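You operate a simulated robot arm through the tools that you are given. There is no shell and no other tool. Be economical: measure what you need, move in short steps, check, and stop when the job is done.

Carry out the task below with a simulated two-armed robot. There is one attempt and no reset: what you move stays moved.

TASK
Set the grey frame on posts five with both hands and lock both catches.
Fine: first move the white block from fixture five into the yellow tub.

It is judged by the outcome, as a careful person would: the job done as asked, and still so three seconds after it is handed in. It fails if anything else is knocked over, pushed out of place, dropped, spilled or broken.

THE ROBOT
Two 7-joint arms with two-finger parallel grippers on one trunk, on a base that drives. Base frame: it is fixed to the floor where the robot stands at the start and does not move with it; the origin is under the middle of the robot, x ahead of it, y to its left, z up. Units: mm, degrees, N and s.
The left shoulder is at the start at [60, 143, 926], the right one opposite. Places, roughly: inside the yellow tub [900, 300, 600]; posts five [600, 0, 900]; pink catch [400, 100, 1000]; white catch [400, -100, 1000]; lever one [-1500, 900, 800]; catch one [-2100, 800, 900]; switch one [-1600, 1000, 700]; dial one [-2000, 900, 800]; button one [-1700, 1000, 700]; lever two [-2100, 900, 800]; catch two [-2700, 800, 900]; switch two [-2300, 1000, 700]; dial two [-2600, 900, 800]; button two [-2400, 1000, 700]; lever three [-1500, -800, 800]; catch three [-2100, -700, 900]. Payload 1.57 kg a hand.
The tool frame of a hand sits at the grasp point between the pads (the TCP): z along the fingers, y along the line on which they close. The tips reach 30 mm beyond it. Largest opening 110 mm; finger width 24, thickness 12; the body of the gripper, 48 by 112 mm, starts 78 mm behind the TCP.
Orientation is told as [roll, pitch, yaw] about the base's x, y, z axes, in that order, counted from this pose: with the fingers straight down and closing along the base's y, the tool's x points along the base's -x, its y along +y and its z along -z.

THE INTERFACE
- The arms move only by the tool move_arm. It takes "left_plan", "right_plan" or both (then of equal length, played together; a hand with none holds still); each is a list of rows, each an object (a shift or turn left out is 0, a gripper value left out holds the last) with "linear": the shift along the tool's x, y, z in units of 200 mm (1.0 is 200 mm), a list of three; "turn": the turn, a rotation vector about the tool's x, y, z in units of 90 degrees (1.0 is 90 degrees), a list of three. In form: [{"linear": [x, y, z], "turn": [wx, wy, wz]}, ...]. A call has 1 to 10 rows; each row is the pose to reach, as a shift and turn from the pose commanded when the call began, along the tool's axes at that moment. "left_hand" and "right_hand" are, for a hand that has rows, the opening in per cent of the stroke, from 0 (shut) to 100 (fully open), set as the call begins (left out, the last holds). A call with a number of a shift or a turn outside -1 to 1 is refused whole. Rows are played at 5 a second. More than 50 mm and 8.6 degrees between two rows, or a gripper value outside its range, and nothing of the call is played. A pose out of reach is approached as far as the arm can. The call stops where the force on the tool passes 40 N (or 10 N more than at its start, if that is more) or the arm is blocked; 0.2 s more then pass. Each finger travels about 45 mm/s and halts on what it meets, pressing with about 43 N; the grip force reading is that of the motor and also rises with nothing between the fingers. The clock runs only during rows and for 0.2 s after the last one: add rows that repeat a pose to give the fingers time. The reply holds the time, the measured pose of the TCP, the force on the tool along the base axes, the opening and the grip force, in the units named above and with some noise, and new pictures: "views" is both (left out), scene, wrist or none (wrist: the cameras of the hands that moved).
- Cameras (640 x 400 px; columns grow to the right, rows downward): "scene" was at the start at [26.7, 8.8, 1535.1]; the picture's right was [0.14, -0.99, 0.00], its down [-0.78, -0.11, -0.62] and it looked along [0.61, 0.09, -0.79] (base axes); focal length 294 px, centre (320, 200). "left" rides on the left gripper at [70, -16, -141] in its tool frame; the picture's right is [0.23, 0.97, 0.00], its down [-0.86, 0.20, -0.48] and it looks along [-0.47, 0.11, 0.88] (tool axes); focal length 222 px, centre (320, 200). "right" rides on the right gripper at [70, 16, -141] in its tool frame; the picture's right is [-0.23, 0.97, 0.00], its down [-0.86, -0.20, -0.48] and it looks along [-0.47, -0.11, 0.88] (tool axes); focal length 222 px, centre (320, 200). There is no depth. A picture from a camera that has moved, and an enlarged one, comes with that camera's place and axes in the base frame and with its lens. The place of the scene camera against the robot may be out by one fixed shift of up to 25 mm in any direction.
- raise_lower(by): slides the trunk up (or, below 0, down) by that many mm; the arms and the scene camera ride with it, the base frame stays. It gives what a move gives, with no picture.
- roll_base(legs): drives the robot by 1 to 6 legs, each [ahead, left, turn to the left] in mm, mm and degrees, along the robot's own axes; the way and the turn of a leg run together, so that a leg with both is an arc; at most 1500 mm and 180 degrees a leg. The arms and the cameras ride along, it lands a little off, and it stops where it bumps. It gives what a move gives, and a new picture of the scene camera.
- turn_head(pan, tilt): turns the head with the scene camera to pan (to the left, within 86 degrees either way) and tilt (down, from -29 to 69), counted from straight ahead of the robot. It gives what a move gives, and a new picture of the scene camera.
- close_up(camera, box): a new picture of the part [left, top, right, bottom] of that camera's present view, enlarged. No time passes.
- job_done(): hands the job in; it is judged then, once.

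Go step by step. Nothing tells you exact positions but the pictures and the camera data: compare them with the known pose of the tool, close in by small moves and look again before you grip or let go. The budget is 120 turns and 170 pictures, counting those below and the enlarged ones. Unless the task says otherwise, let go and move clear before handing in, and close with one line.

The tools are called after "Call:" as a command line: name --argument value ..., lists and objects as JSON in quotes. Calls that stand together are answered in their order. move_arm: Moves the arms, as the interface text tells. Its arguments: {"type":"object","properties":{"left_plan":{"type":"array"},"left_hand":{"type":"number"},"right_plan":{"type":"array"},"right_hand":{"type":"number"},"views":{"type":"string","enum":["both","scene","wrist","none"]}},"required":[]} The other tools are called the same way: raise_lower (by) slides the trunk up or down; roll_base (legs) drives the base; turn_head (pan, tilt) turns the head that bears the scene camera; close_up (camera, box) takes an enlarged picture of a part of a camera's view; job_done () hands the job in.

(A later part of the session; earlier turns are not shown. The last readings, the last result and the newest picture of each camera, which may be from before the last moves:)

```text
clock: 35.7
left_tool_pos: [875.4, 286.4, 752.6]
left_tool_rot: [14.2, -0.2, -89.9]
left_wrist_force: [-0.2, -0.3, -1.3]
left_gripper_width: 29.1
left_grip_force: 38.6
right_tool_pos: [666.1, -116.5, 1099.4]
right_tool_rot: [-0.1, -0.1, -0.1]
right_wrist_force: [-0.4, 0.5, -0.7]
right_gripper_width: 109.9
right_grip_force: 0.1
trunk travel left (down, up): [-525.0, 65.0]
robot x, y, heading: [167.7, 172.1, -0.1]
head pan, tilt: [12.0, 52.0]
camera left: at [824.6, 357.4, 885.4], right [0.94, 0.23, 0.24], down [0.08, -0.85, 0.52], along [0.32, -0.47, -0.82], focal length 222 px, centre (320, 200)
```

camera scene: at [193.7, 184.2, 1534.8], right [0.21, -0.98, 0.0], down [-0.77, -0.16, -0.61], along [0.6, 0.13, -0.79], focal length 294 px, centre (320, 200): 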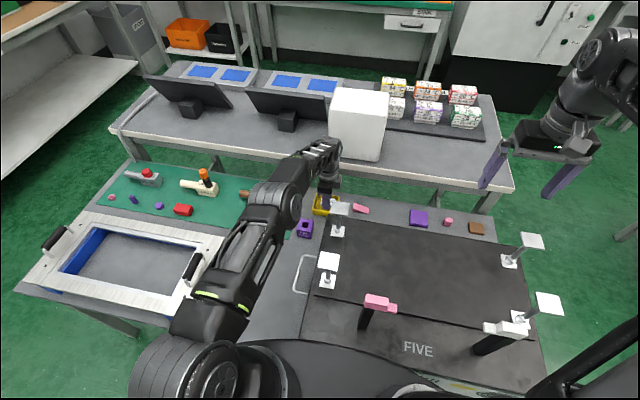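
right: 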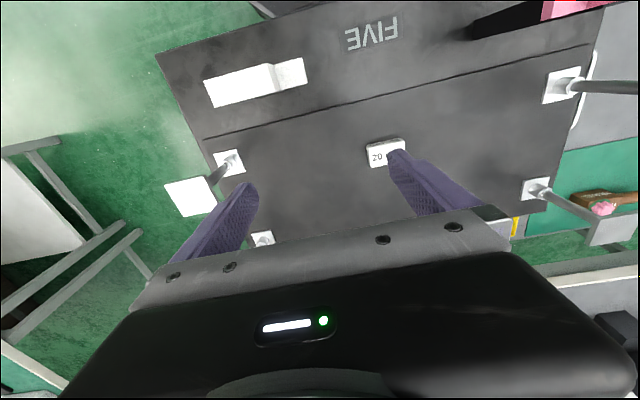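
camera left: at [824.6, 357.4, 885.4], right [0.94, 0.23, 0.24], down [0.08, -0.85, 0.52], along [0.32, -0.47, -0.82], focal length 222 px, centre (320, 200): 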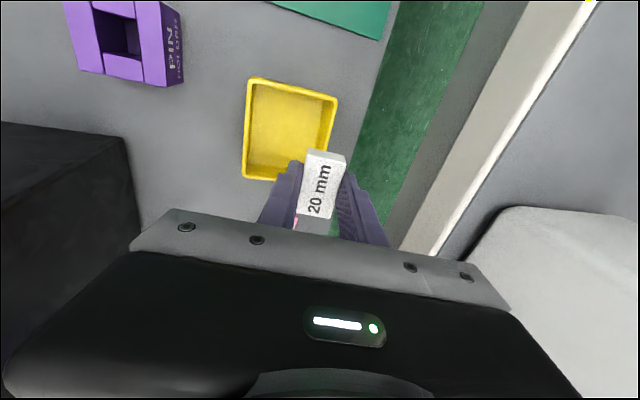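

The tub is upright and still in place at about x 820–900, y 250–344. I'll turn the block so its long side lies along x: the fingers then open along y, where there's more room and the forward tilt does no harm.

Call:
move_arm --left_plan '[{"linear": [0.02, -0.05, -0.1], "turn": [0.05, 0, 0]}, {"linear": [0.03, -0.1, -0.2], "turn": [0.1, 0, 0]}, {"linear": [0.05, -0.157, -0.297], "turn": [0.157, 0, 0]}, {"linear": [0.05, -0.157, -0.297], "turn": [0.157, 0, 0]}]' --views "none"

Call:
move_arm --left_plan '[{"turn": [0, 0, -0.09]}, {"turn": [0, 0, -0.18]}, {"turn": [0, 0, -0.27]}, {"turn": [0, 0, -0.36]}, {"turn": [0, 0, -0.45]}, {"turn": [0, 0, -0.54]}, {"turn": [0, 0, -0.63]}, {"turn": [0, 0, -0.72]}, {"turn": [0, 0, -0.81]}, {"turn": [0, 0, -0.9]}]' --views "none"

Call:
move_arm --left_plan '[{"turn": [0, 0, -0.09]}, {"turn": [0, 0, -0.1]}, {"turn": [0, 0, -0.1]}]' --views "wrist"

```text
clock: 36.7
left_tool_pos: [830.8, 297.2, 801.0]
left_tool_rot: [0.1, -0.2, -90.0]
left_wrist_force: [0.0, -0.1, -0.6]
left_gripper_width: 29.0
left_grip_force: 38.4
right_tool_pos: [665.0, -117.1, 1099.1]
right_tool_rot: [0.0, 0.0, 0.1]
right_wrist_force: [0.2, -0.6, 0.3]
right_gripper_width: 109.8
right_grip_force: 0.0
trunk travel left (down, up): [-525.0, 65.0]
robot x, y, heading: [170.7, 172.5, -0.1]
head pan, tilt: [12.0, 52.0]
```

```text
clock: 38.9
left_tool_pos: [830.7, 296.0, 803.4]
left_tool_rot: [-0.3, -0.2, -8.8]
left_wrist_force: [0.3, 0.2, -0.1]
left_gripper_width: 28.7
left_grip_force: 39.1
right_tool_pos: [665.6, -116.7, 1098.2]
right_tool_rot: [0.0, -0.1, 0.0]
right_wrist_force: [-0.9, 0.4, 0.2]
right_gripper_width: 110.1
right_grip_force: 0.1
trunk travel left (down, up): [-525.0, 65.0]
robot x, y, heading: [169.9, 170.3, 0.1]
head pan, tilt: [12.0, 52.0]
```

```text
clock: 39.7
left_tool_pos: [831.2, 297.3, 802.9]
left_tool_rot: [-0.3, -0.1, 0.0]
left_wrist_force: [0.0, -0.3, -0.2]
left_gripper_width: 29.0
left_grip_force: 38.7
right_tool_pos: [667.5, -116.8, 1099.5]
right_tool_rot: [0.0, 0.0, 0.0]
right_wrist_force: [0.1, -0.1, -0.3]
right_gripper_width: 110.0
right_grip_force: 0.2
trunk travel left (down, up): [-525.0, 65.0]
robot x, y, heading: [167.2, 171.0, -0.2]
head pan, tilt: [12.0, 52.0]
camera left: at [759.4, 282.2, 944.1], right [-0.23, 0.97, 0.0], down [0.85, 0.2, 0.48], along [0.47, 0.11, -0.88], focal length 222 px, centre (320, 200)
```

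left: 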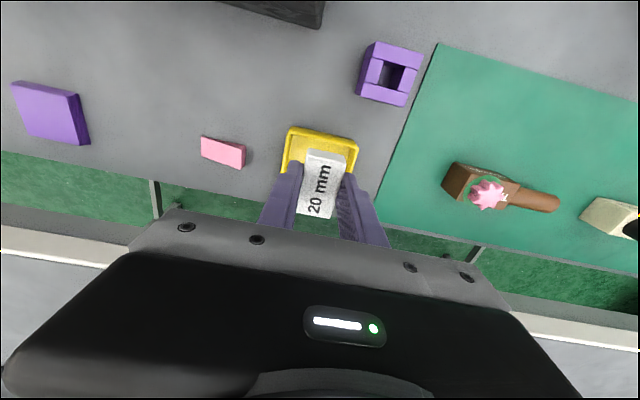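

The tub centre is near [859, 299], with the rim at about 670. I'll tilt forward and line up above it.

Call:
move_arm --left_plan '[{"linear": [0, 0, 0.05], "turn": [0, -0.045, 0]}, {"linear": [-0.04, 0.01, 0.12], "turn": [0, -0.09, 0]}, {"linear": [-0.08, 0.015, 0.2], "turn": [0, -0.133, 0]}, {"linear": [-0.12, 0.015, 0.25], "turn": [0, -0.133, 0]}, {"linear": [-0.12, 0.015, 0.25], "turn": [0, -0.133, 0]}]' --views "wrist"

```text
clock: 40.9
left_tool_pos: [853.4, 299.0, 751.8]
left_tool_rot: [-0.2, -12.1, 0.1]
left_wrist_force: [0.2, -0.9, -0.7]
left_gripper_width: 29.1
left_grip_force: 39.2
right_tool_pos: [665.9, -116.6, 1098.7]
right_tool_rot: [0.0, 0.0, -0.1]
right_wrist_force: [-1.3, 1.1, -0.3]
right_gripper_width: 110.2
right_grip_force: 0.1
trunk travel left (down, up): [-525.0, 65.0]
robot x, y, heading: [164.0, 169.1, -0.3]
head pan, tilt: [12.0, 52.0]
camera left: at [755.2, 284.6, 876.2], right [-0.22, 0.97, -0.05], down [0.74, 0.2, 0.65], along [0.64, 0.11, -0.76], focal length 222 px, centre (320, 200)
```

left: 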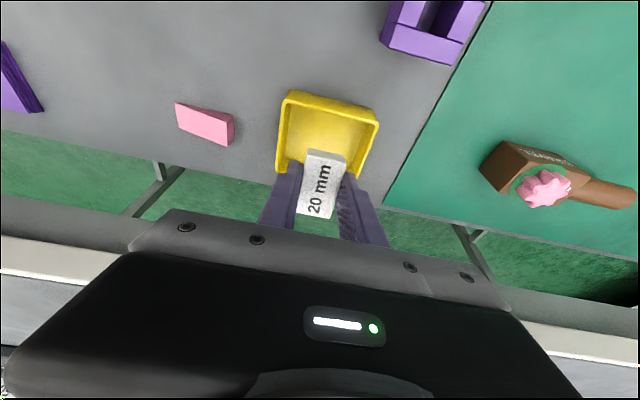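

Everything agrees: rim z≈670, tub x 819–896, y 259–346. The block is lined up, so I'll lower straight down.

Call:
move_arm --left_plan '[{"linear": [0.01, 0.015, 0.05]}, {"linear": [0.021, 0.015, 0.1]}, {"linear": [0.032, 0.015, 0.15]}, {"linear": [0.043, 0.015, 0.2]}, {"linear": [0.054, 0.015, 0.25]}, {"linear": [0.064, 0.015, 0.3]}, {"linear": [0.064, 0.015, 0.3]}]' --views "wrist"

```text
clock: 42.5
left_tool_pos: [852.8, 303.1, 692.1]
left_tool_rot: [-0.2, -12.0, 0.1]
left_wrist_force: [0.8, -0.4, -0.7]
left_gripper_width: 29.1
left_grip_force: 38.7
right_tool_pos: [666.2, -116.4, 1100.0]
right_tool_rot: [0.0, 0.0, 0.0]
right_wrist_force: [0.1, 1.1, 0.5]
right_gripper_width: 109.8
right_grip_force: 0.0
trunk travel left (down, up): [-525.0, 65.0]
robot x, y, heading: [165.3, 174.8, 0.0]
head pan, tilt: [12.0, 52.0]
camera left: at [755.1, 287.9, 815.8], right [-0.22, 0.97, -0.05], down [0.74, 0.2, 0.65], along [0.64, 0.11, -0.76], focal length 222 px, centre (320, 200)
```

left: 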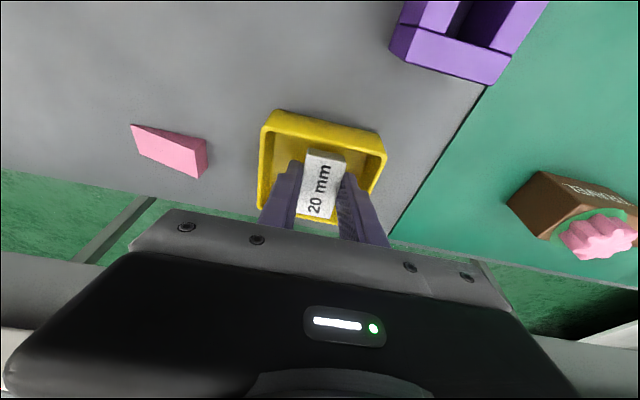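

No contact with the tips at the rim level, and the block lies within the tub's outline. I'll continue down in fine steps.

Call:
move_arm --left_plan '[{"linear": [0.006, 0, 0.03]}, {"linear": [0.012, 0, 0.06]}, {"linear": [0.019, 0, 0.09]}, {"linear": [0.025, 0, 0.12]}, {"linear": [0.032, 0, 0.15]}, {"linear": [0.038, 0, 0.18]}, {"linear": [0.044, 0, 0.21]}, {"linear": [0.05, 0, 0.24]}, {"linear": [0.056, 0, 0.265]}]' --views "wrist"

```text
clock: 43.5
left_tool_pos: [858.5, 302.2, 676.7]
left_tool_rot: [-0.3, -12.9, 0.0]
left_wrist_force: [-3.4, 0.1, 16.3]
left_gripper_width: 29.1
left_grip_force: 39.4
right_tool_pos: [665.5, -117.4, 1099.1]
right_tool_rot: [-0.1, -0.1, 0.0]
right_wrist_force: [1.1, 0.5, 0.0]
right_gripper_width: 110.4
right_grip_force: 0.2
trunk travel left (down, up): [-525.0, 65.0]
robot x, y, heading: [164.5, 169.4, -0.1]
head pan, tilt: [12.0, 52.0]
stopped in row 4 (left hand): the force on the tool passed its limit (the readings are from after the stop); the commanded pose is now the measured one
camera left: at [758.0, 287.2, 799.9], right [-0.22, 0.97, -0.05], down [0.73, 0.2, 0.66], along [0.65, 0.11, -0.75], focal length 222 px, centre (320, 200)
```

left: 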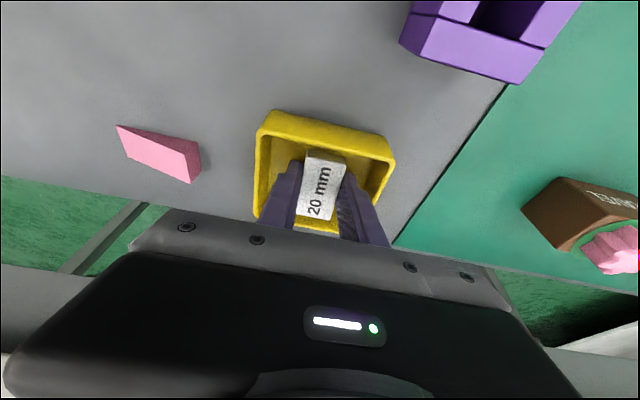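

The hand stopped again with the tips at z≈647. I'll enlarge the wrist view to see what is touching.

Call:
close_up --camera "left" --box '[230, 90, 420, 250]'

Call:
close_up --camera "scene" --box '[280, 140, 380, 260]'

```text
2.50 times, centred on (325, 170) of left
camera zoom: at [758.0, 287.2, 799.9], right [-0.22, 0.97, -0.05], down [0.73, 0.2, 0.66], along [0.65, 0.11, -0.75], focal length 555 px, centre (308, 275)
```

zoom: 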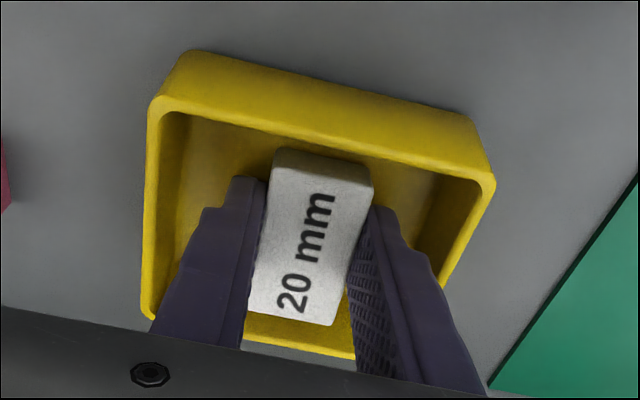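

```text
3.33 times, centred on (330, 200) of scene
camera zoom: at [191.9, 183.9, 1535.0], right [0.21, -0.98, 0.0], down [-0.77, -0.16, -0.62], along [0.6, 0.13, -0.79], focal length 980 px, centre (287, 200)
```

zoom: 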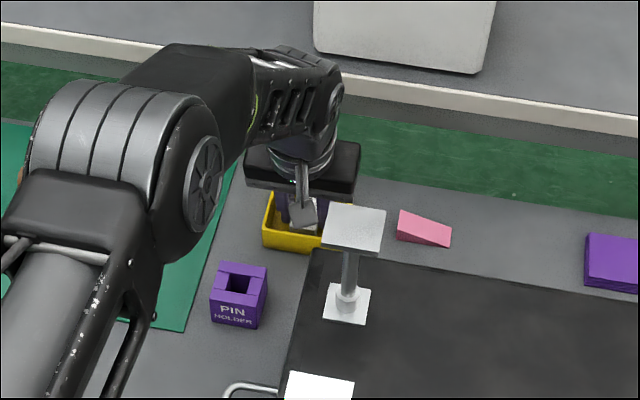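

Triangulating the pink wedge next to it puts the table here at z≈635, so the tub floor is about 640. The hand is already on the tub floor, with the block well inside the walls. I'll ease up 2 mm and open a little.

Call:
move_arm --left_plan '[{"linear": [0, 0, -0.01]}, {"linear": [0, 0, -0.01]}, {"linear": [0, 0, -0.01]}]' --left_hand 36 --views "none"

Call:
move_arm --left_plan '[{"linear": [0, 0, -0.1]}, {"linear": [0, 0, -0.2]}, {"linear": [0, 0, -0.4]}, {"linear": [0, 0, -0.6]}]' --views "wrist"

```text
clock: 44.3
left_tool_pos: [858.4, 300.7, 676.5]
left_tool_rot: [-0.2, -12.7, 0.1]
left_wrist_force: [3.3, -5.3, 12.8]
left_gripper_width: 36.5
left_grip_force: 0.1
right_tool_pos: [664.2, -117.4, 1099.2]
right_tool_rot: [0.1, 0.0, 0.0]
right_wrist_force: [0.9, -0.5, 0.0]
right_gripper_width: 110.0
right_grip_force: 0.1
trunk travel left (down, up): [-525.0, 65.0]
robot x, y, heading: [167.7, 167.4, -0.0]
head pan, tilt: [12.0, 52.0]
```

```text
clock: 45.3
left_tool_pos: [829.0, 302.9, 792.0]
left_tool_rot: [-0.2, -12.5, 0.0]
left_wrist_force: [-0.2, -0.4, -0.6]
left_gripper_width: 39.4
left_grip_force: 0.0
right_tool_pos: [665.0, -117.1, 1098.0]
right_tool_rot: [0.0, 0.1, 0.0]
right_wrist_force: [0.2, -0.7, 0.3]
right_gripper_width: 110.0
right_grip_force: 0.1
trunk travel left (down, up): [-525.0, 65.0]
robot x, y, heading: [167.0, 167.8, -0.2]
head pan, tilt: [12.0, 52.0]
camera left: at [728.9, 288.6, 916.5], right [-0.22, 0.97, -0.05], down [0.73, 0.2, 0.65], along [0.65, 0.11, -0.76], focal length 222 px, centre (320, 200)
```

left: 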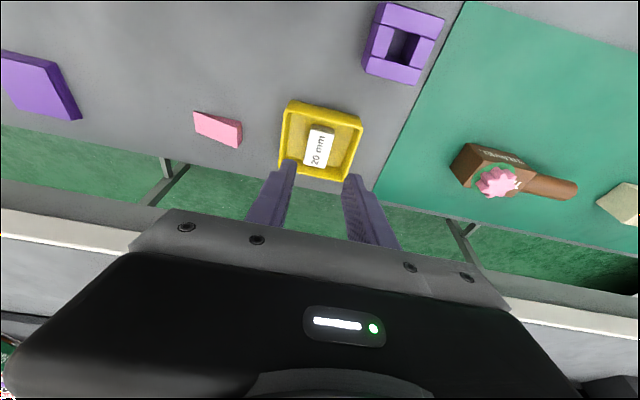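

The block rests in the tub. Now I'll raise and retract the left hand, then back off the table and drive left in front of the frame.

Call:
move_arm --left_plan '[{"linear": [0.03, 0, -0.15], "turn": [0, 0.03, 0]}, {"linear": [0.08, 0, -0.35], "turn": [0, 0.07, 0]}, {"linear": [0.14, 0, -0.55], "turn": [0, 0.11, 0]}, {"linear": [0.2, 0, -0.75], "turn": [0, 0.139, 0]}, {"linear": [0.3, 0, -0.94], "turn": [0, 0.139, 0]}]' --left_hand 100 --views "none"

Call:
move_arm --left_plan '[{"linear": [0.15, 0.05, -0.15]}, {"linear": [0.3, 0.1, -0.3]}, {"linear": [0.45, 0.15, -0.45]}, {"linear": [0.6, 0.15, -0.55]}, {"linear": [0.75, 0.15, -0.55]}, {"linear": [0.9, 0.15, -0.55]}, {"linear": [1.0, 0.15, -0.55]}]' --right_plan '[{"linear": [0, 0, 0]}, {"linear": [0, 0, 0]}, {"linear": [0, 0, 0]}, {"linear": [0, 0, 0]}, {"linear": [0, 0, 0]}, {"linear": [0, 0, 0]}, {"linear": [0, 0, 0]}]' --views "none"

Call:
roll_base --legs '[[-160, 0, 0], [0, 690, 0]]'

```text
clock: 46.5
left_tool_pos: [729.4, 303.1, 963.4]
left_tool_rot: [-0.2, -0.2, 0.1]
left_wrist_force: [-0.8, 0.4, 0.7]
left_gripper_width: 109.9
left_grip_force: 0.2
right_tool_pos: [664.5, -117.1, 1098.7]
right_tool_rot: [-0.1, 0.0, 0.0]
right_wrist_force: [0.0, 0.2, -0.9]
right_gripper_width: 110.2
right_grip_force: 0.1
trunk travel left (down, up): [-525.0, 65.0]
robot x, y, heading: [163.6, 170.0, -0.2]
head pan, tilt: [12.0, 52.0]
```

```text
clock: 48.1
left_tool_pos: [530.4, 333.8, 1072.6]
left_tool_rot: [-0.2, -0.1, 0.0]
left_wrist_force: [0.8, 0.0, 0.1]
left_gripper_width: 109.9
left_grip_force: 0.0
right_tool_pos: [666.0, -117.6, 1100.0]
right_tool_rot: [0.0, 0.0, 0.0]
right_wrist_force: [-0.6, 0.1, 0.8]
right_gripper_width: 110.0
right_grip_force: 0.0
trunk travel left (down, up): [-525.0, 65.0]
robot x, y, heading: [167.0, 171.8, 0.0]
head pan, tilt: [12.0, 52.0]
```

```text
clock: 52.9
left_tool_pos: [371.1, 1030.1, 1072.9]
left_tool_rot: [-0.2, 0.0, -0.2]
left_wrist_force: [0.2, 0.3, -0.4]
left_gripper_width: 110.2
left_grip_force: 0.1
right_tool_pos: [506.3, 579.0, 1100.0]
right_tool_rot: [0.0, -0.1, -0.1]
right_wrist_force: [-0.1, -0.2, -0.1]
right_gripper_width: 109.9
right_grip_force: 0.1
trunk travel left (down, up): [-525.0, 65.0]
robot x, y, heading: [4.9, 867.8, -0.1]
head pan, tilt: [12.0, 52.0]
camera scene: at [33.9, 881.1, 1534.9], right [0.21, -0.98, 0.0], down [-0.77, -0.16, -0.62], along [0.6, 0.13, -0.79], focal length 294 px, centre (320, 200)
```

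scene: 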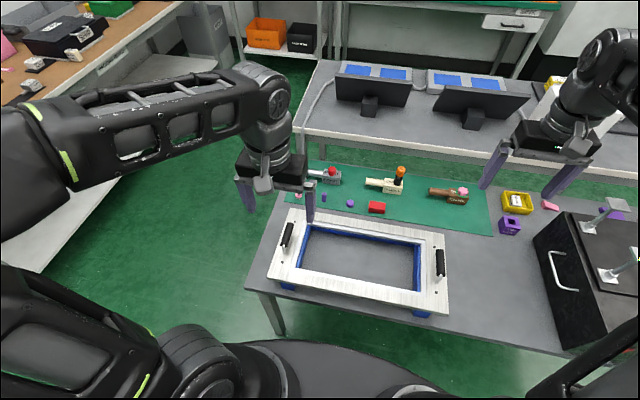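

The frame lies right ahead, with handles near [505, 605] and [502, 1090]. I'll bring both hands above the handles and look with the wrist cameras.

Call:
move_arm --left_plan '[{"linear": [-0.2, 0.05, 0]}, {"linear": [-0.4, 0.1, 0.1]}, {"linear": [-0.6, 0.15, 0.2]}, {"linear": [-0.65, 0.15, 0.35]}, {"linear": [-0.65, 0.15, 0.5]}, {"linear": [-0.65, 0.15, 0.5]}]' --right_plan '[{"linear": [0, 0, 0.15]}, {"linear": [0, 0, 0.3]}, {"linear": [0, 0.0, 0.45]}, {"linear": [0, 0.05, 0.6]}, {"linear": [0, 0.1, 0.64]}, {"linear": [0, 0.1, 0.64]}]' --right_hand 100 --left_hand 100 --views "wrist"

```text
clock: 54.3
left_tool_pos: [501.4, 1057.9, 974.1]
left_tool_rot: [-0.2, -0.2, -0.1]
left_wrist_force: [0.0, 0.5, -0.1]
left_gripper_width: 109.8
left_grip_force: 0.0
right_tool_pos: [505.2, 597.9, 971.3]
right_tool_rot: [0.0, 0.0, -0.2]
right_wrist_force: [0.5, -0.2, -0.1]
right_gripper_width: 109.9
right_grip_force: 0.0
trunk travel left (down, up): [-525.0, 65.0]
robot x, y, heading: [7.7, 865.3, 0.2]
head pan, tilt: [12.0, 52.0]
camera right: at [435.9, 612.8, 1112.3], right [0.23, 0.97, 0.0], down [0.85, -0.2, 0.48], along [0.47, -0.11, -0.88], focal length 222 px, centre (320, 200)
camera left: at [430.0, 1043.3, 1116.4], right [-0.23, 0.97, 0.0], down [0.85, 0.2, 0.48], along [0.47, 0.1, -0.88], focal length 222 px, centre (320, 200)
```

right: 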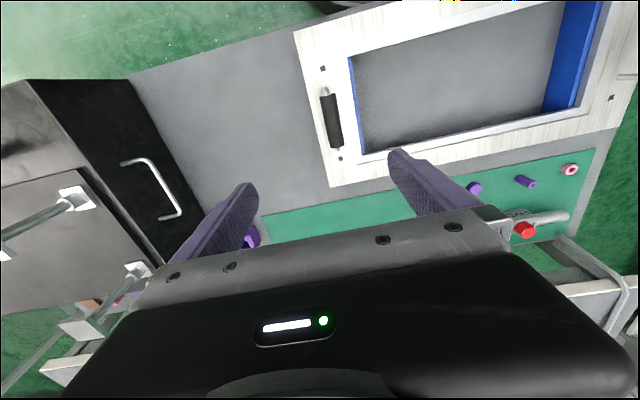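
left: 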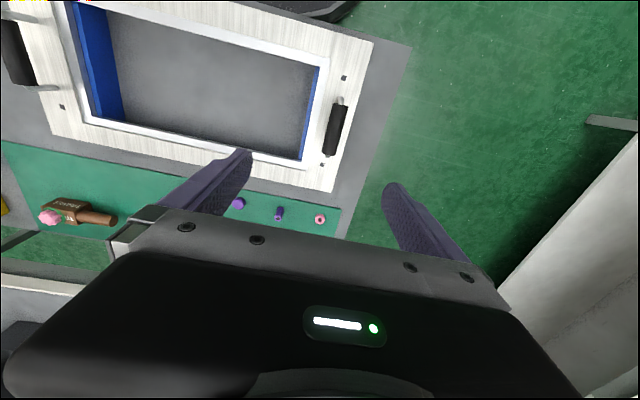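

Both wrist cameras give the handles: right at [496, 617, 740], left at [492, 1081, 740], with the frame top at about 709. I'll go down above them and check.

Call:
move_arm --left_plan '[{"linear": [0.025, 0.05, 0.2]}, {"linear": [0.05, 0.113, 0.4]}, {"linear": [0.05, 0.113, 0.6]}, {"linear": [0.05, 0.113, 0.8]}, {"linear": [0.05, 0.113, 0.87]}, {"linear": [0.05, 0.113, 0.87]}]' --right_plan '[{"linear": [0.025, 0.05, 0.2]}, {"linear": [0.046, 0.095, 0.4]}, {"linear": [0.046, 0.095, 0.6]}, {"linear": [0.046, 0.095, 0.8]}, {"linear": [0.046, 0.095, 0.855]}, {"linear": [0.046, 0.095, 0.855]}]' --left_hand 70 --right_hand 70 --views "wrist"

```text
clock: 55.7
left_tool_pos: [490.5, 1080.3, 800.1]
left_tool_rot: [-0.2, 0.0, -0.2]
left_wrist_force: [1.4, -0.1, 0.3]
left_gripper_width: 77.1
left_grip_force: 0.1
right_tool_pos: [496.7, 617.9, 798.2]
right_tool_rot: [-0.1, -0.1, -0.1]
right_wrist_force: [-0.3, 0.0, 0.2]
right_gripper_width: 77.0
right_grip_force: 0.0
trunk travel left (down, up): [-525.0, 65.0]
robot x, y, heading: [10.1, 867.1, 0.0]
head pan, tilt: [12.0, 52.0]
camera right: at [427.9, 632.3, 939.8], right [0.23, 0.97, 0.0], down [0.85, -0.2, 0.48], along [0.47, -0.11, -0.88], focal length 222 px, centre (320, 200)
camera left: at [420.5, 1066.4, 941.6], right [-0.23, 0.97, 0.0], down [0.85, 0.2, 0.48], along [0.47, 0.1, -0.88], focal length 222 px, centre (320, 200)
```

right: 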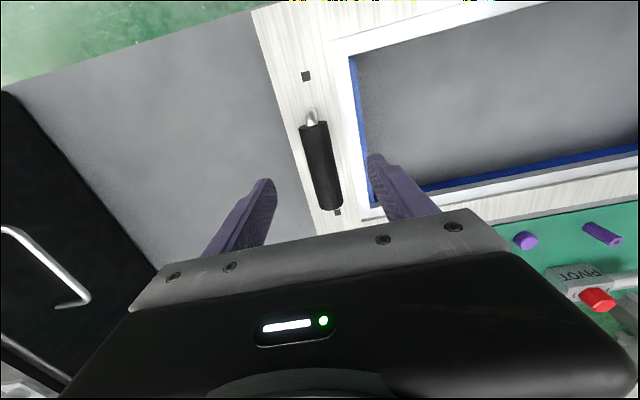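
left: 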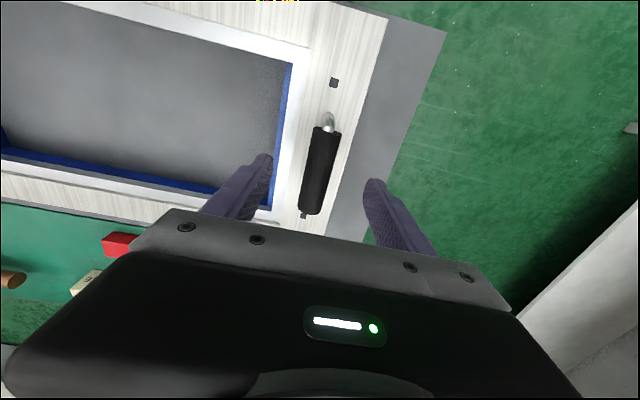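

The hands are centred over both bars. I'll descend to the bars.

Call:
move_arm --left_plan '[{"linear": [-0.01, 0.005, 0.1]}, {"linear": [-0.02, 0.008, 0.2]}, {"linear": [-0.025, 0.008, 0.275]}, {"linear": [-0.025, 0.008, 0.275]}]' --right_plan '[{"linear": [0, 0, 0.1]}, {"linear": [-0.005, 0, 0.2]}, {"linear": [-0.01, 0, 0.27]}, {"linear": [-0.01, 0, 0.27]}]' --views "wrist"

```text
clock: 56.7
left_tool_pos: [494.7, 1083.0, 745.1]
left_tool_rot: [-0.2, -0.1, -0.2]
left_wrist_force: [0.0, -0.8, 0.0]
left_gripper_width: 77.1
left_grip_force: 0.0
right_tool_pos: [500.1, 616.6, 746.8]
right_tool_rot: [-0.1, 0.0, -0.1]
right_wrist_force: [-0.1, -0.3, 0.4]
right_gripper_width: 76.7
right_grip_force: 0.1
trunk travel left (down, up): [-525.0, 65.0]
robot x, y, heading: [6.6, 868.3, -0.1]
head pan, tilt: [12.0, 52.0]
camera right: at [430.7, 631.7, 887.1], right [0.23, 0.97, 0.0], down [0.85, -0.2, 0.48], along [0.47, -0.11, -0.88], focal length 222 px, centre (320, 200)
camera left: at [425.3, 1067.8, 886.7], right [-0.23, 0.97, 0.0], down [0.85, 0.2, 0.48], along [0.47, 0.11, -0.88], focal length 222 px, centre (320, 200)
```

right: 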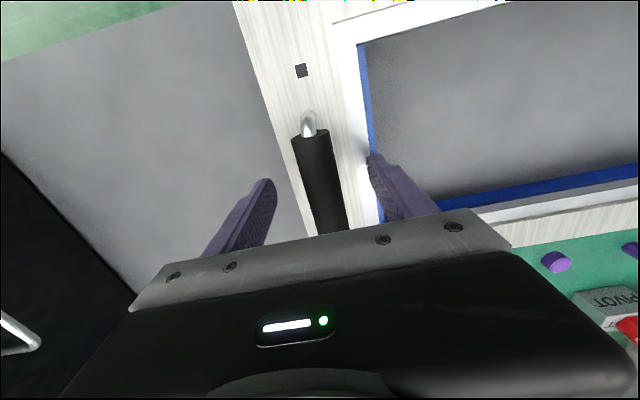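
left: 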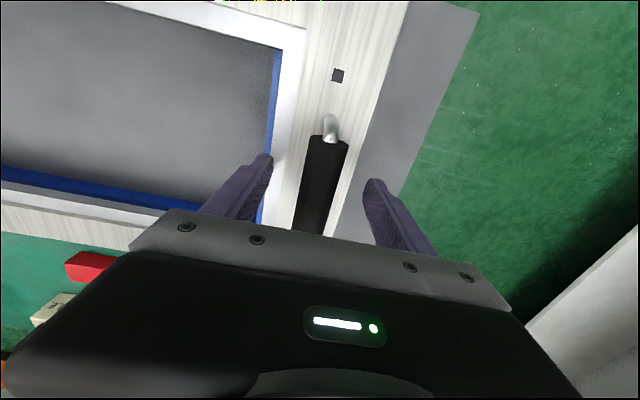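

The bars lie well between the fingers, so I'll close both grippers.

Call:
move_arm --left_plan '[{"linear": [0, 0, 0.01]}, {"linear": [0, 0, 0.01]}, {"linear": [0, 0, 0.01]}, {"linear": [0, 0, 0.01]}, {"linear": [0, 0, 0.01]}, {"linear": [0, 0, 0.01]}, {"linear": [0, 0, 0.01]}]' --right_plan '[{"linear": [0, 0, 0.015]}, {"linear": [0, 0, 0.015]}, {"linear": [0, 0, 0.015]}, {"linear": [0, 0, 0.015]}, {"linear": [0, 0, 0.015]}, {"linear": [0, 0, 0.015]}, {"linear": [0, 0, 0.015]}]' --left_hand 0 --right_hand 0 --views "none"

Call:
move_arm --left_plan '[{"linear": [0, 0, -0.02]}, {"linear": [0, 0, -0.05]}, {"linear": [0, 0, -0.1]}, {"linear": [0, 0, -0.15]}, {"linear": [0, 0, -0.15]}]' --right_plan '[{"linear": [0, 0, -0.02]}, {"linear": [0, 0, -0.05]}, {"linear": [0, 0, -0.1]}, {"linear": [0, 0, -0.15]}, {"linear": [0, 0, -0.15]}]' --views "scene"

```text
clock: 58.3
left_tool_pos: [497.2, 1079.7, 741.9]
left_tool_rot: [-0.4, 0.0, -0.2]
left_wrist_force: [-0.9, -27.2, 0.3]
left_gripper_width: 24.9
left_grip_force: 36.3
right_tool_pos: [499.7, 620.8, 742.8]
right_tool_rot: [0.2, 0.0, 0.0]
right_wrist_force: [-2.5, 28.2, -1.0]
right_gripper_width: 24.8
right_grip_force: 36.5
trunk travel left (down, up): [-525.0, 65.0]
robot x, y, heading: [8.7, 869.7, 0.0]
head pan, tilt: [12.0, 52.0]
```

```text
clock: 59.5
left_tool_pos: [498.0, 1079.2, 771.7]
left_tool_rot: [-0.5, -0.1, -0.2]
left_wrist_force: [-0.5, -30.8, -7.1]
left_gripper_width: 24.6
left_grip_force: 37.1
right_tool_pos: [500.6, 619.1, 772.9]
right_tool_rot: [0.2, 0.0, 0.2]
right_wrist_force: [-0.1, 31.5, -7.3]
right_gripper_width: 24.6
right_grip_force: 36.4
trunk travel left (down, up): [-525.0, 65.0]
robot x, y, heading: [8.3, 867.0, -0.2]
head pan, tilt: [12.0, 52.0]
camera scene: at [35.1, 880.4, 1534.8], right [0.21, -0.98, 0.0], down [-0.77, -0.16, -0.61], along [0.6, 0.13, -0.79], focal length 294 px, centre (320, 200)
```

scene: 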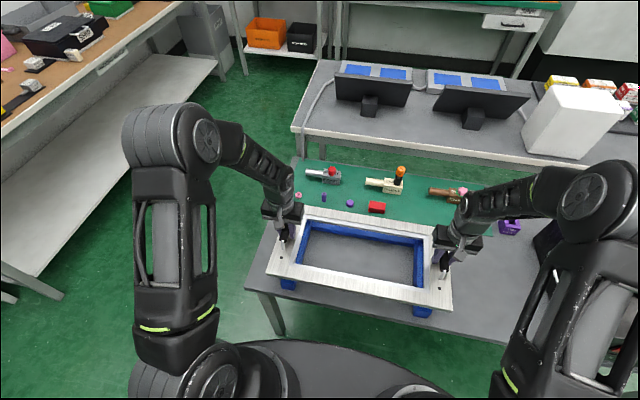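

The frame is up off its stand with both hands sharing about 7 N each. There's about 30 N of sideways pull between the hands, so I'll relax that and continue raising.

Call:
move_arm --left_plan '[{"linear": [0, -0.02, -0.05]}, {"linear": [0, -0.02, -0.15]}, {"linear": [0, -0.02, -0.25]}, {"linear": [0, -0.02, -0.35]}, {"linear": [0, -0.02, -0.45]}, {"linear": [0, -0.02, -0.55]}, {"linear": [0, -0.02, -0.65]}, {"linear": [0, -0.02, -0.75]}, {"linear": [0, -0.02, -0.75]}]' --right_plan '[{"linear": [0, 0.012, -0.05]}, {"linear": [0, 0.012, -0.15]}, {"linear": [0, 0.012, -0.25]}, {"linear": [0, 0.012, -0.35]}, {"linear": [0, 0.012, -0.45]}, {"linear": [0, 0.012, -0.55]}, {"linear": [0, 0.012, -0.65]}, {"linear": [0, 0.012, -0.75]}, {"linear": [0, 0.012, -0.75]}]' --views "none"

Call:
move_arm --left_plan '[{"linear": [0, 0, -0.05]}, {"linear": [0, 0, -0.15]}, {"linear": [0, 0, -0.25]}, {"linear": [0, 0, -0.35]}, {"linear": [0, 0, -0.45]}, {"linear": [0, 0, -0.55]}, {"linear": [0, 0, -0.65]}, {"linear": [0, 0, -0.75]}, {"linear": [0, 0, -0.75]}]' --right_plan '[{"linear": [0, 0, -0.05]}, {"linear": [0, 0, -0.15]}, {"linear": [0, 0, -0.25]}, {"linear": [0, 0, -0.35]}, {"linear": [0, 0, -0.45]}, {"linear": [0, 0, -0.55]}, {"linear": [0, 0, -0.65]}, {"linear": [0, 0, -0.75]}, {"linear": [0, 0, -0.75]}]' --views "both"

```text
clock: 61.5
left_tool_pos: [496.7, 1077.9, 921.7]
left_tool_rot: [-0.3, 0.0, 0.1]
left_wrist_force: [-0.9, -5.8, -7.6]
left_gripper_width: 24.5
left_grip_force: 36.5
right_tool_pos: [497.7, 617.7, 920.5]
right_tool_rot: [-0.1, 0.0, 0.0]
right_wrist_force: [1.3, 6.7, -4.5]
right_gripper_width: 24.8
right_grip_force: 35.9
trunk travel left (down, up): [-525.0, 65.0]
robot x, y, heading: [9.0, 865.8, -0.1]
head pan, tilt: [12.0, 52.0]
```

```text
clock: 63.5
left_tool_pos: [498.2, 1078.9, 1071.7]
left_tool_rot: [-0.2, 0.0, -0.2]
left_wrist_force: [-0.9, -2.7, -5.1]
left_gripper_width: 24.9
left_grip_force: 36.2
right_tool_pos: [500.3, 620.1, 1073.2]
right_tool_rot: [-0.1, 0.2, -0.1]
right_wrist_force: [0.9, 3.8, -6.9]
right_gripper_width: 24.6
right_grip_force: 36.6
trunk travel left (down, up): [-525.0, 65.0]
robot x, y, heading: [5.9, 871.1, 0.1]
head pan, tilt: [12.0, 52.0]
camera scene: at [35.2, 880.4, 1534.8], right [0.21, -0.98, 0.0], down [-0.77, -0.16, -0.61], along [0.6, 0.13, -0.79], focal length 294 px, centre (320, 200)
camera right: at [431.3, 633.7, 1214.0], right [0.23, 0.97, 0.0], down [0.86, -0.2, 0.48], along [0.46, -0.11, -0.88], focal length 222 px, centre (320, 200)
camera left: at [428.2, 1064.1, 1214.4], right [-0.23, 0.97, 0.0], down [0.86, 0.2, 0.48], along [0.47, 0.11, -0.88], focal length 222 px, centre (320, 200)
```

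scene: 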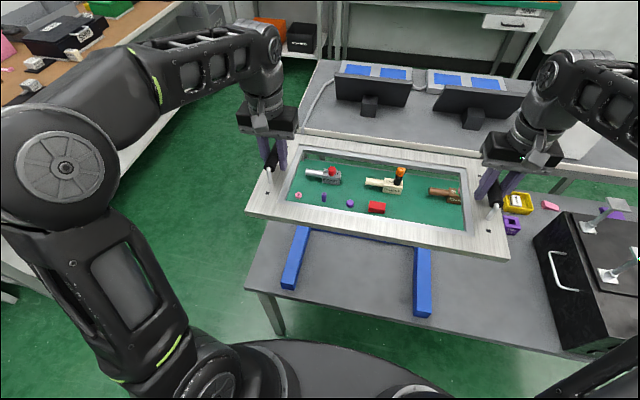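
right: 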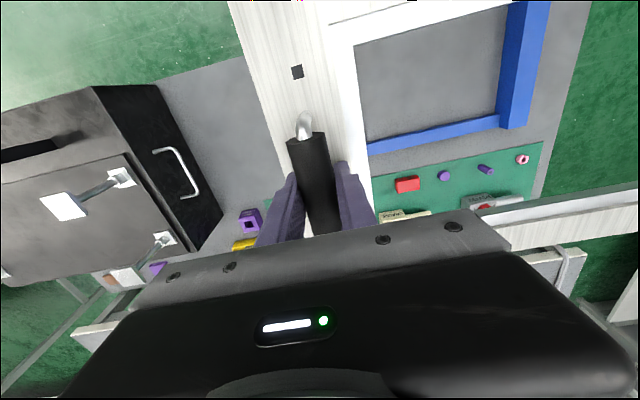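
left: 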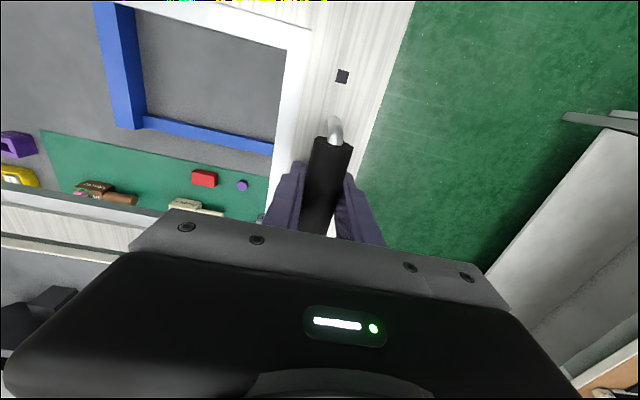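

The frame is level and held securely at z≈1072, high enough to clear the catches. I'll drive right until the right hand is just short of the left posts and measure them.

Call:
roll_base --legs '[[0, -300, 0]]'

Call:
close_up --camera "right" --box '[0, 0, 640, 400]'

```text
clock: 65.6
left_tool_pos: [497.4, 770.2, 1070.8]
left_tool_rot: [-0.1, 0.0, -0.4]
left_wrist_force: [-0.8, 0.2, -7.5]
left_gripper_width: 24.4
left_grip_force: 36.1
right_tool_pos: [496.8, 311.4, 1073.3]
right_tool_rot: [0.0, 0.1, -0.4]
right_wrist_force: [0.9, -1.7, -6.5]
right_gripper_width: 24.6
right_grip_force: 37.0
trunk travel left (down, up): [-525.0, 65.0]
robot x, y, heading: [4.1, 562.9, -0.3]
head pan, tilt: [12.0, 52.0]
camera scene: at [33.4, 574.8, 1534.8], right [0.2, -0.98, 0.0], down [-0.77, -0.16, -0.62], along [0.6, 0.12, -0.79], focal length 294 px, centre (320, 200)
```

scene: 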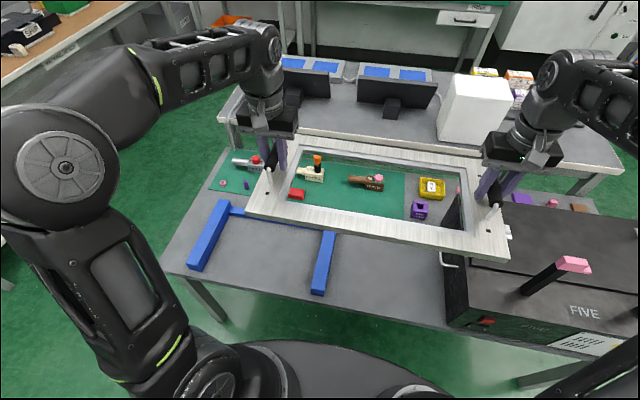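

```text
1.00 times, centred on (320, 200) of right
camera zoom: at [428.2, 326.2, 1213.8], right [0.24, 0.97, 0.0], down [0.85, -0.21, 0.48], along [0.46, -0.11, -0.88], focal length 222 px, centre (320, 200)
```

zoom: 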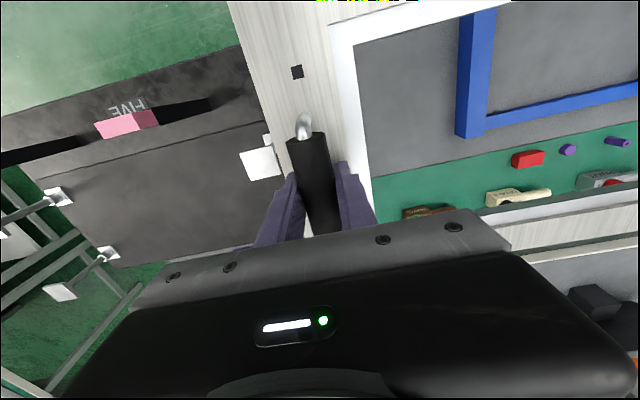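

The posts measure out at x≈504 and 657, y≈±227, centre about [580, -1]. The frame's hole pattern matches, and the catches top out below 1000. I'll drive the rest of the way right.

Call:
roll_base --legs '[[0, -563, 0]]'

Call:
turn_head --pan 0 --tilt 52

```text
clock: 68.8
left_tool_pos: [493.9, 204.4, 1071.8]
left_tool_rot: [0.0, 0.1, -0.4]
left_wrist_force: [-0.6, 0.2, -7.3]
left_gripper_width: 24.6
left_grip_force: 36.0
right_tool_pos: [492.4, -255.0, 1073.0]
right_tool_rot: [0.0, 0.0, -0.4]
right_wrist_force: [0.0, -1.3, -6.4]
right_gripper_width: 24.7
right_grip_force: 36.2
trunk travel left (down, up): [-525.0, 65.0]
robot x, y, heading: [3.7, -3.7, -0.3]
head pan, tilt: [12.0, 52.0]
camera scene: at [28.9, 8.4, 1534.8], right [0.2, -0.98, 0.0], down [-0.77, -0.16, -0.62], along [0.6, 0.12, -0.79], focal length 294 px, centre (320, 200)
```

scene: 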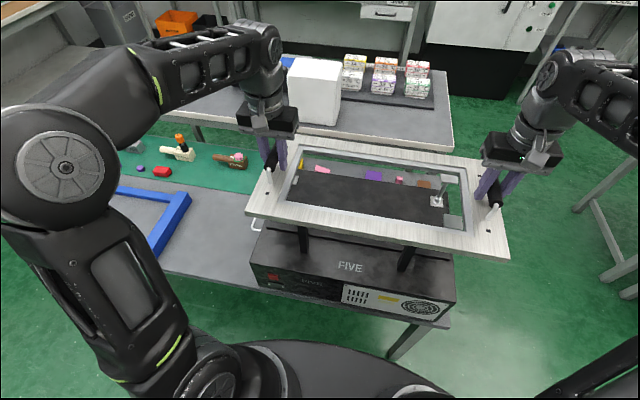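

```text
clock: 69.5
left_tool_pos: [492.6, 205.4, 1071.1]
left_tool_rot: [-0.3, -0.1, -0.4]
left_wrist_force: [-1.1, -0.3, -6.5]
left_gripper_width: 24.5
left_grip_force: 36.2
right_tool_pos: [492.8, -254.5, 1072.6]
right_tool_rot: [0.0, 0.1, -0.4]
right_wrist_force: [0.1, -1.4, -7.1]
right_gripper_width: 24.6
right_grip_force: 36.0
trunk travel left (down, up): [-525.0, 65.0]
robot x, y, heading: [-0.5, -4.4, -0.5]
head pan, tilt: [0.0, 52.0]
camera scene: at [30.4, -6.4, 1534.8], right [-0.01, -1.0, 0.0], down [-0.79, 0.01, -0.61], along [0.61, 0.0, -0.79], focal length 294 px, centre (320, 200)
```

scene: 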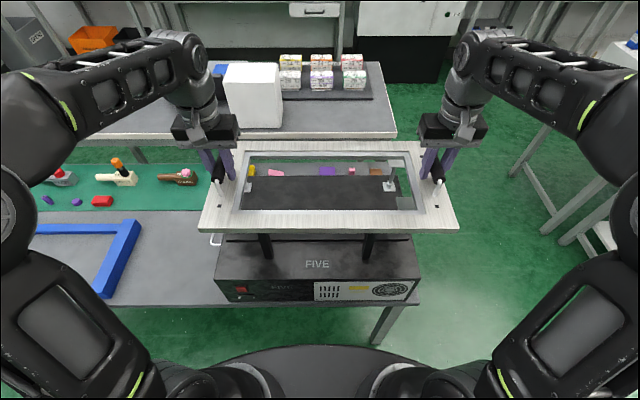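

The hands' mean is at [493, -25] and should be at about [580, 0]. I'll drive the small remainder with the base.

Call:
roll_base --legs '[[87, 26, 0.4]]'

Call:
close_up --camera "right" --box '[0, 0, 640, 400]'

Call:
close_up --camera "left" --box '[0, 0, 640, 400]'

```text
clock: 70.7
left_tool_pos: [579.0, 235.3, 1070.8]
left_tool_rot: [-0.2, 0.1, 0.1]
left_wrist_force: [-0.1, 0.6, -7.4]
left_gripper_width: 24.6
left_grip_force: 36.9
right_tool_pos: [581.3, -225.2, 1072.2]
right_tool_rot: [0.0, 0.1, 0.0]
right_wrist_force: [0.5, 1.7, -6.8]
right_gripper_width: 24.8
right_grip_force: 35.9
trunk travel left (down, up): [-525.0, 65.0]
robot x, y, heading: [89.5, 22.2, -0.2]
head pan, tilt: [0.0, 52.0]
camera scene: at [118.5, 20.4, 1534.7], right [0.0, -1.0, 0.0], down [-0.79, 0.0, -0.61], along [0.61, 0.0, -0.79], focal length 294 px, centre (320, 200)
```

scene: 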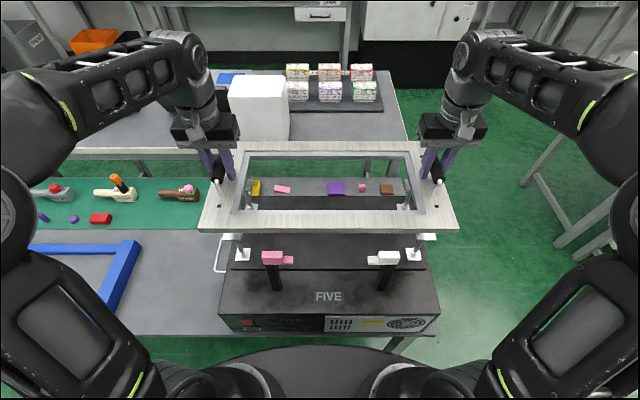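

```text
1.00 times, centred on (320, 200) of right
camera zoom: at [513.3, -209.9, 1213.4], right [0.23, 0.97, 0.0], down [0.86, -0.2, 0.48], along [0.46, -0.11, -0.88], focal length 222 px, centre (320, 200)
```

zoom: 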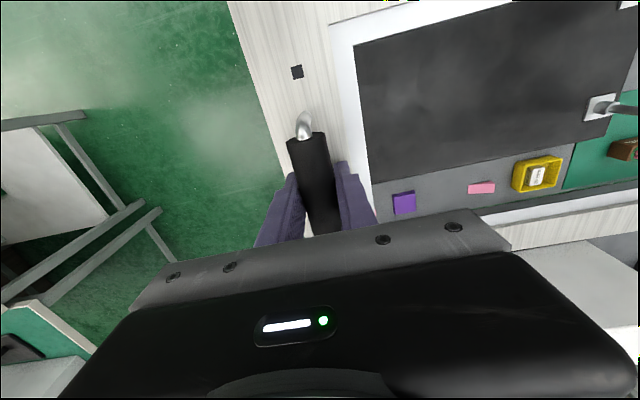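

```text
1.00 times, centred on (320, 200) of left
camera zoom: at [509.0, 220.5, 1213.4], right [-0.23, 0.97, 0.0], down [0.86, 0.2, 0.48], along [0.46, 0.11, -0.88], focal length 222 px, centre (320, 200)
```

zoom: 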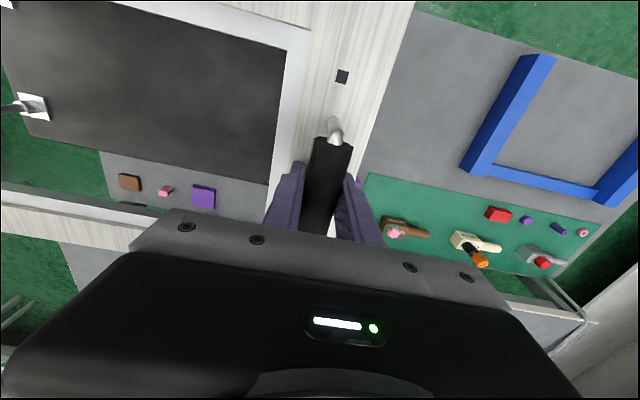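

The frame's hole pattern is at y=+5 against the posts' centre 0, and x agrees within a couple of mm. I'll shift 5 mm right and lower most of the way.

Call:
move_arm --left_plan '[{"linear": [0, -0.025, 0.02]}, {"linear": [0, -0.025, 0.1]}, {"linear": [0, -0.025, 0.2]}, {"linear": [0, -0.025, 0.3]}, {"linear": [0, -0.025, 0.36]}, {"linear": [0, -0.025, 0.36]}]' --right_plan '[{"linear": [0, -0.025, 0.02]}, {"linear": [0, -0.025, 0.1]}, {"linear": [0, -0.025, 0.2]}, {"linear": [0, -0.025, 0.3]}, {"linear": [0, -0.025, 0.367]}, {"linear": [0, -0.025, 0.367]}]' --views "scene"

Call:
close_up --camera "scene" --box '[180, 130, 480, 320]'

```text
clock: 72.0
left_tool_pos: [578.6, 229.7, 999.2]
left_tool_rot: [-0.3, 0.2, 0.0]
left_wrist_force: [-1.3, -5.0, -7.5]
left_gripper_width: 24.7
left_grip_force: 36.3
right_tool_pos: [580.8, -230.2, 999.0]
right_tool_rot: [0.0, 0.2, -0.1]
right_wrist_force: [1.0, 4.4, -5.8]
right_gripper_width: 24.9
right_grip_force: 36.7
trunk travel left (down, up): [-525.0, 65.0]
robot x, y, heading: [88.7, 25.2, 0.0]
head pan, tilt: [0.0, 52.0]
camera scene: at [116.7, 20.0, 1534.8], right [0.0, -1.0, 0.0], down [-0.79, 0.0, -0.62], along [0.62, 0.0, -0.79], focal length 294 px, centre (320, 200)
```

scene: 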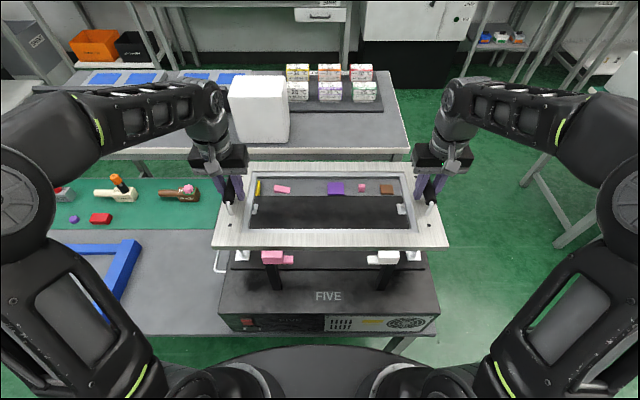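

```text
2.11 times, centred on (330, 225) of scene
camera zoom: at [116.7, 20.0, 1534.8], right [0.0, -1.0, 0.0], down [-0.79, 0.0, -0.62], along [0.62, 0.0, -0.79], focal length 619 px, centre (299, 147)
```

zoom: 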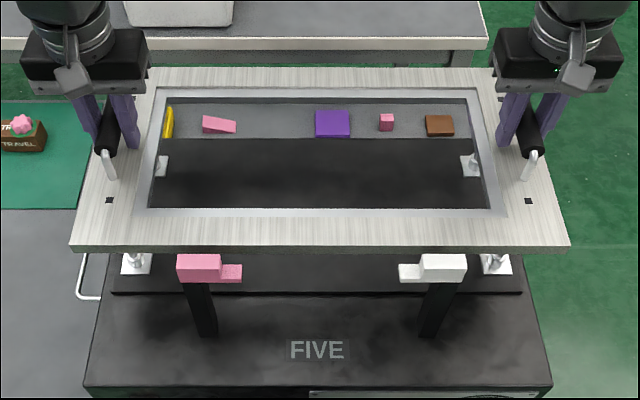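

The alignment looks good from the head camera too. I'll lower slowly until the posts take the weight.

Call:
move_arm --left_plan '[{"linear": [0, 0, 0.02]}, {"linear": [0, 0, 0.04]}, {"linear": [0, 0, 0.06]}, {"linear": [0, 0, 0.08]}, {"linear": [0, 0, 0.1]}, {"linear": [0, 0, 0.12]}, {"linear": [0, 0, 0.14]}, {"linear": [0, 0, 0.16]}, {"linear": [0, 0, 0.18]}, {"linear": [0, 0, 0.2]}]' --right_plan '[{"linear": [0, 0, 0.02]}, {"linear": [0, 0, 0.04]}, {"linear": [0, 0, 0.06]}, {"linear": [0, 0, 0.08]}, {"linear": [0, 0, 0.1]}, {"linear": [0, 0, 0.12]}, {"linear": [0, 0, 0.14]}, {"linear": [0, 0, 0.16]}, {"linear": [0, 0, 0.18]}, {"linear": [0, 0, 0.2]}]' --views "wrist"

```text
clock: 73.4
left_tool_pos: [577.7, 230.8, 984.1]
left_tool_rot: [-0.3, -0.8, 0.1]
left_wrist_force: [-3.1, 1.1, 16.6]
left_gripper_width: 24.6
left_grip_force: 36.7
right_tool_pos: [580.7, -229.1, 985.3]
right_tool_rot: [0.0, -0.9, 0.0]
right_wrist_force: [-3.5, 0.3, 20.0]
right_gripper_width: 24.7
right_grip_force: 36.2
trunk travel left (down, up): [-525.0, 65.0]
robot x, y, heading: [87.7, 25.1, 0.1]
head pan, tilt: [0.0, 52.0]
stopped in row 6 (right hand): the force on the tool passed its limit (the readings are from after the stop); the commanded pose is now the measured one
camera right: at [509.7, -215.0, 1125.1], right [0.23, 0.97, 0.0], down [0.85, -0.2, 0.49], along [0.48, -0.11, -0.87], focal length 222 px, centre (320, 200)
camera left: at [505.9, 215.5, 1125.6], right [-0.23, 0.97, -0.01], down [0.85, 0.2, 0.49], along [0.48, 0.11, -0.87], focal length 222 px, centre (320, 200)
```

right: 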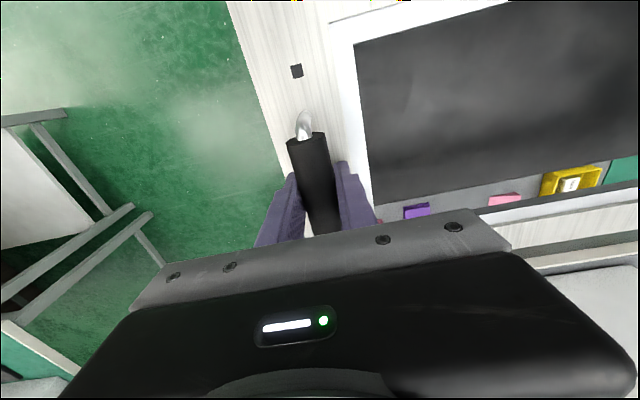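
left: 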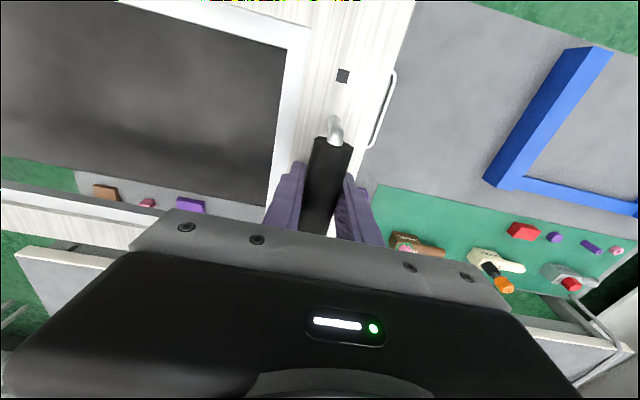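

Both hands feel the posts at TCP z≈985. I'll look closely at how the frame sits before releasing.

Call:
close_up --camera "scene" --box '[190, 150, 330, 290]'

Call:
close_up --camera "scene" --box '[330, 150, 470, 290]'

```text
2.86 times, centred on (260, 220) of scene
camera zoom: at [112.3, 20.4, 1535.3], right [0.0, -1.0, 0.0], down [-0.79, 0.0, -0.62], along [0.62, 0.0, -0.79], focal length 840 px, centre (491, 143)
```

zoom: 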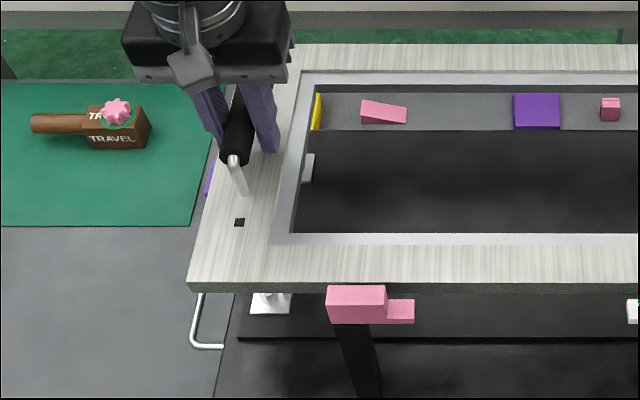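

```text
2.86 times, centred on (400, 220) of scene
camera zoom: at [112.3, 20.4, 1535.3], right [0.0, -1.0, 0.0], down [-0.79, 0.0, -0.62], along [0.62, 0.0, -0.79], focal length 840 px, centre (91, 143)
```

zoom: 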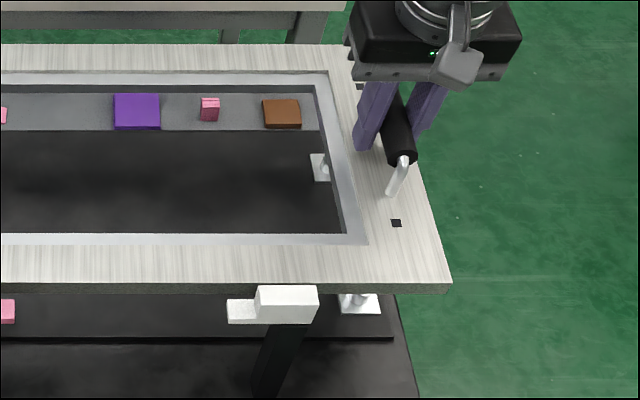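

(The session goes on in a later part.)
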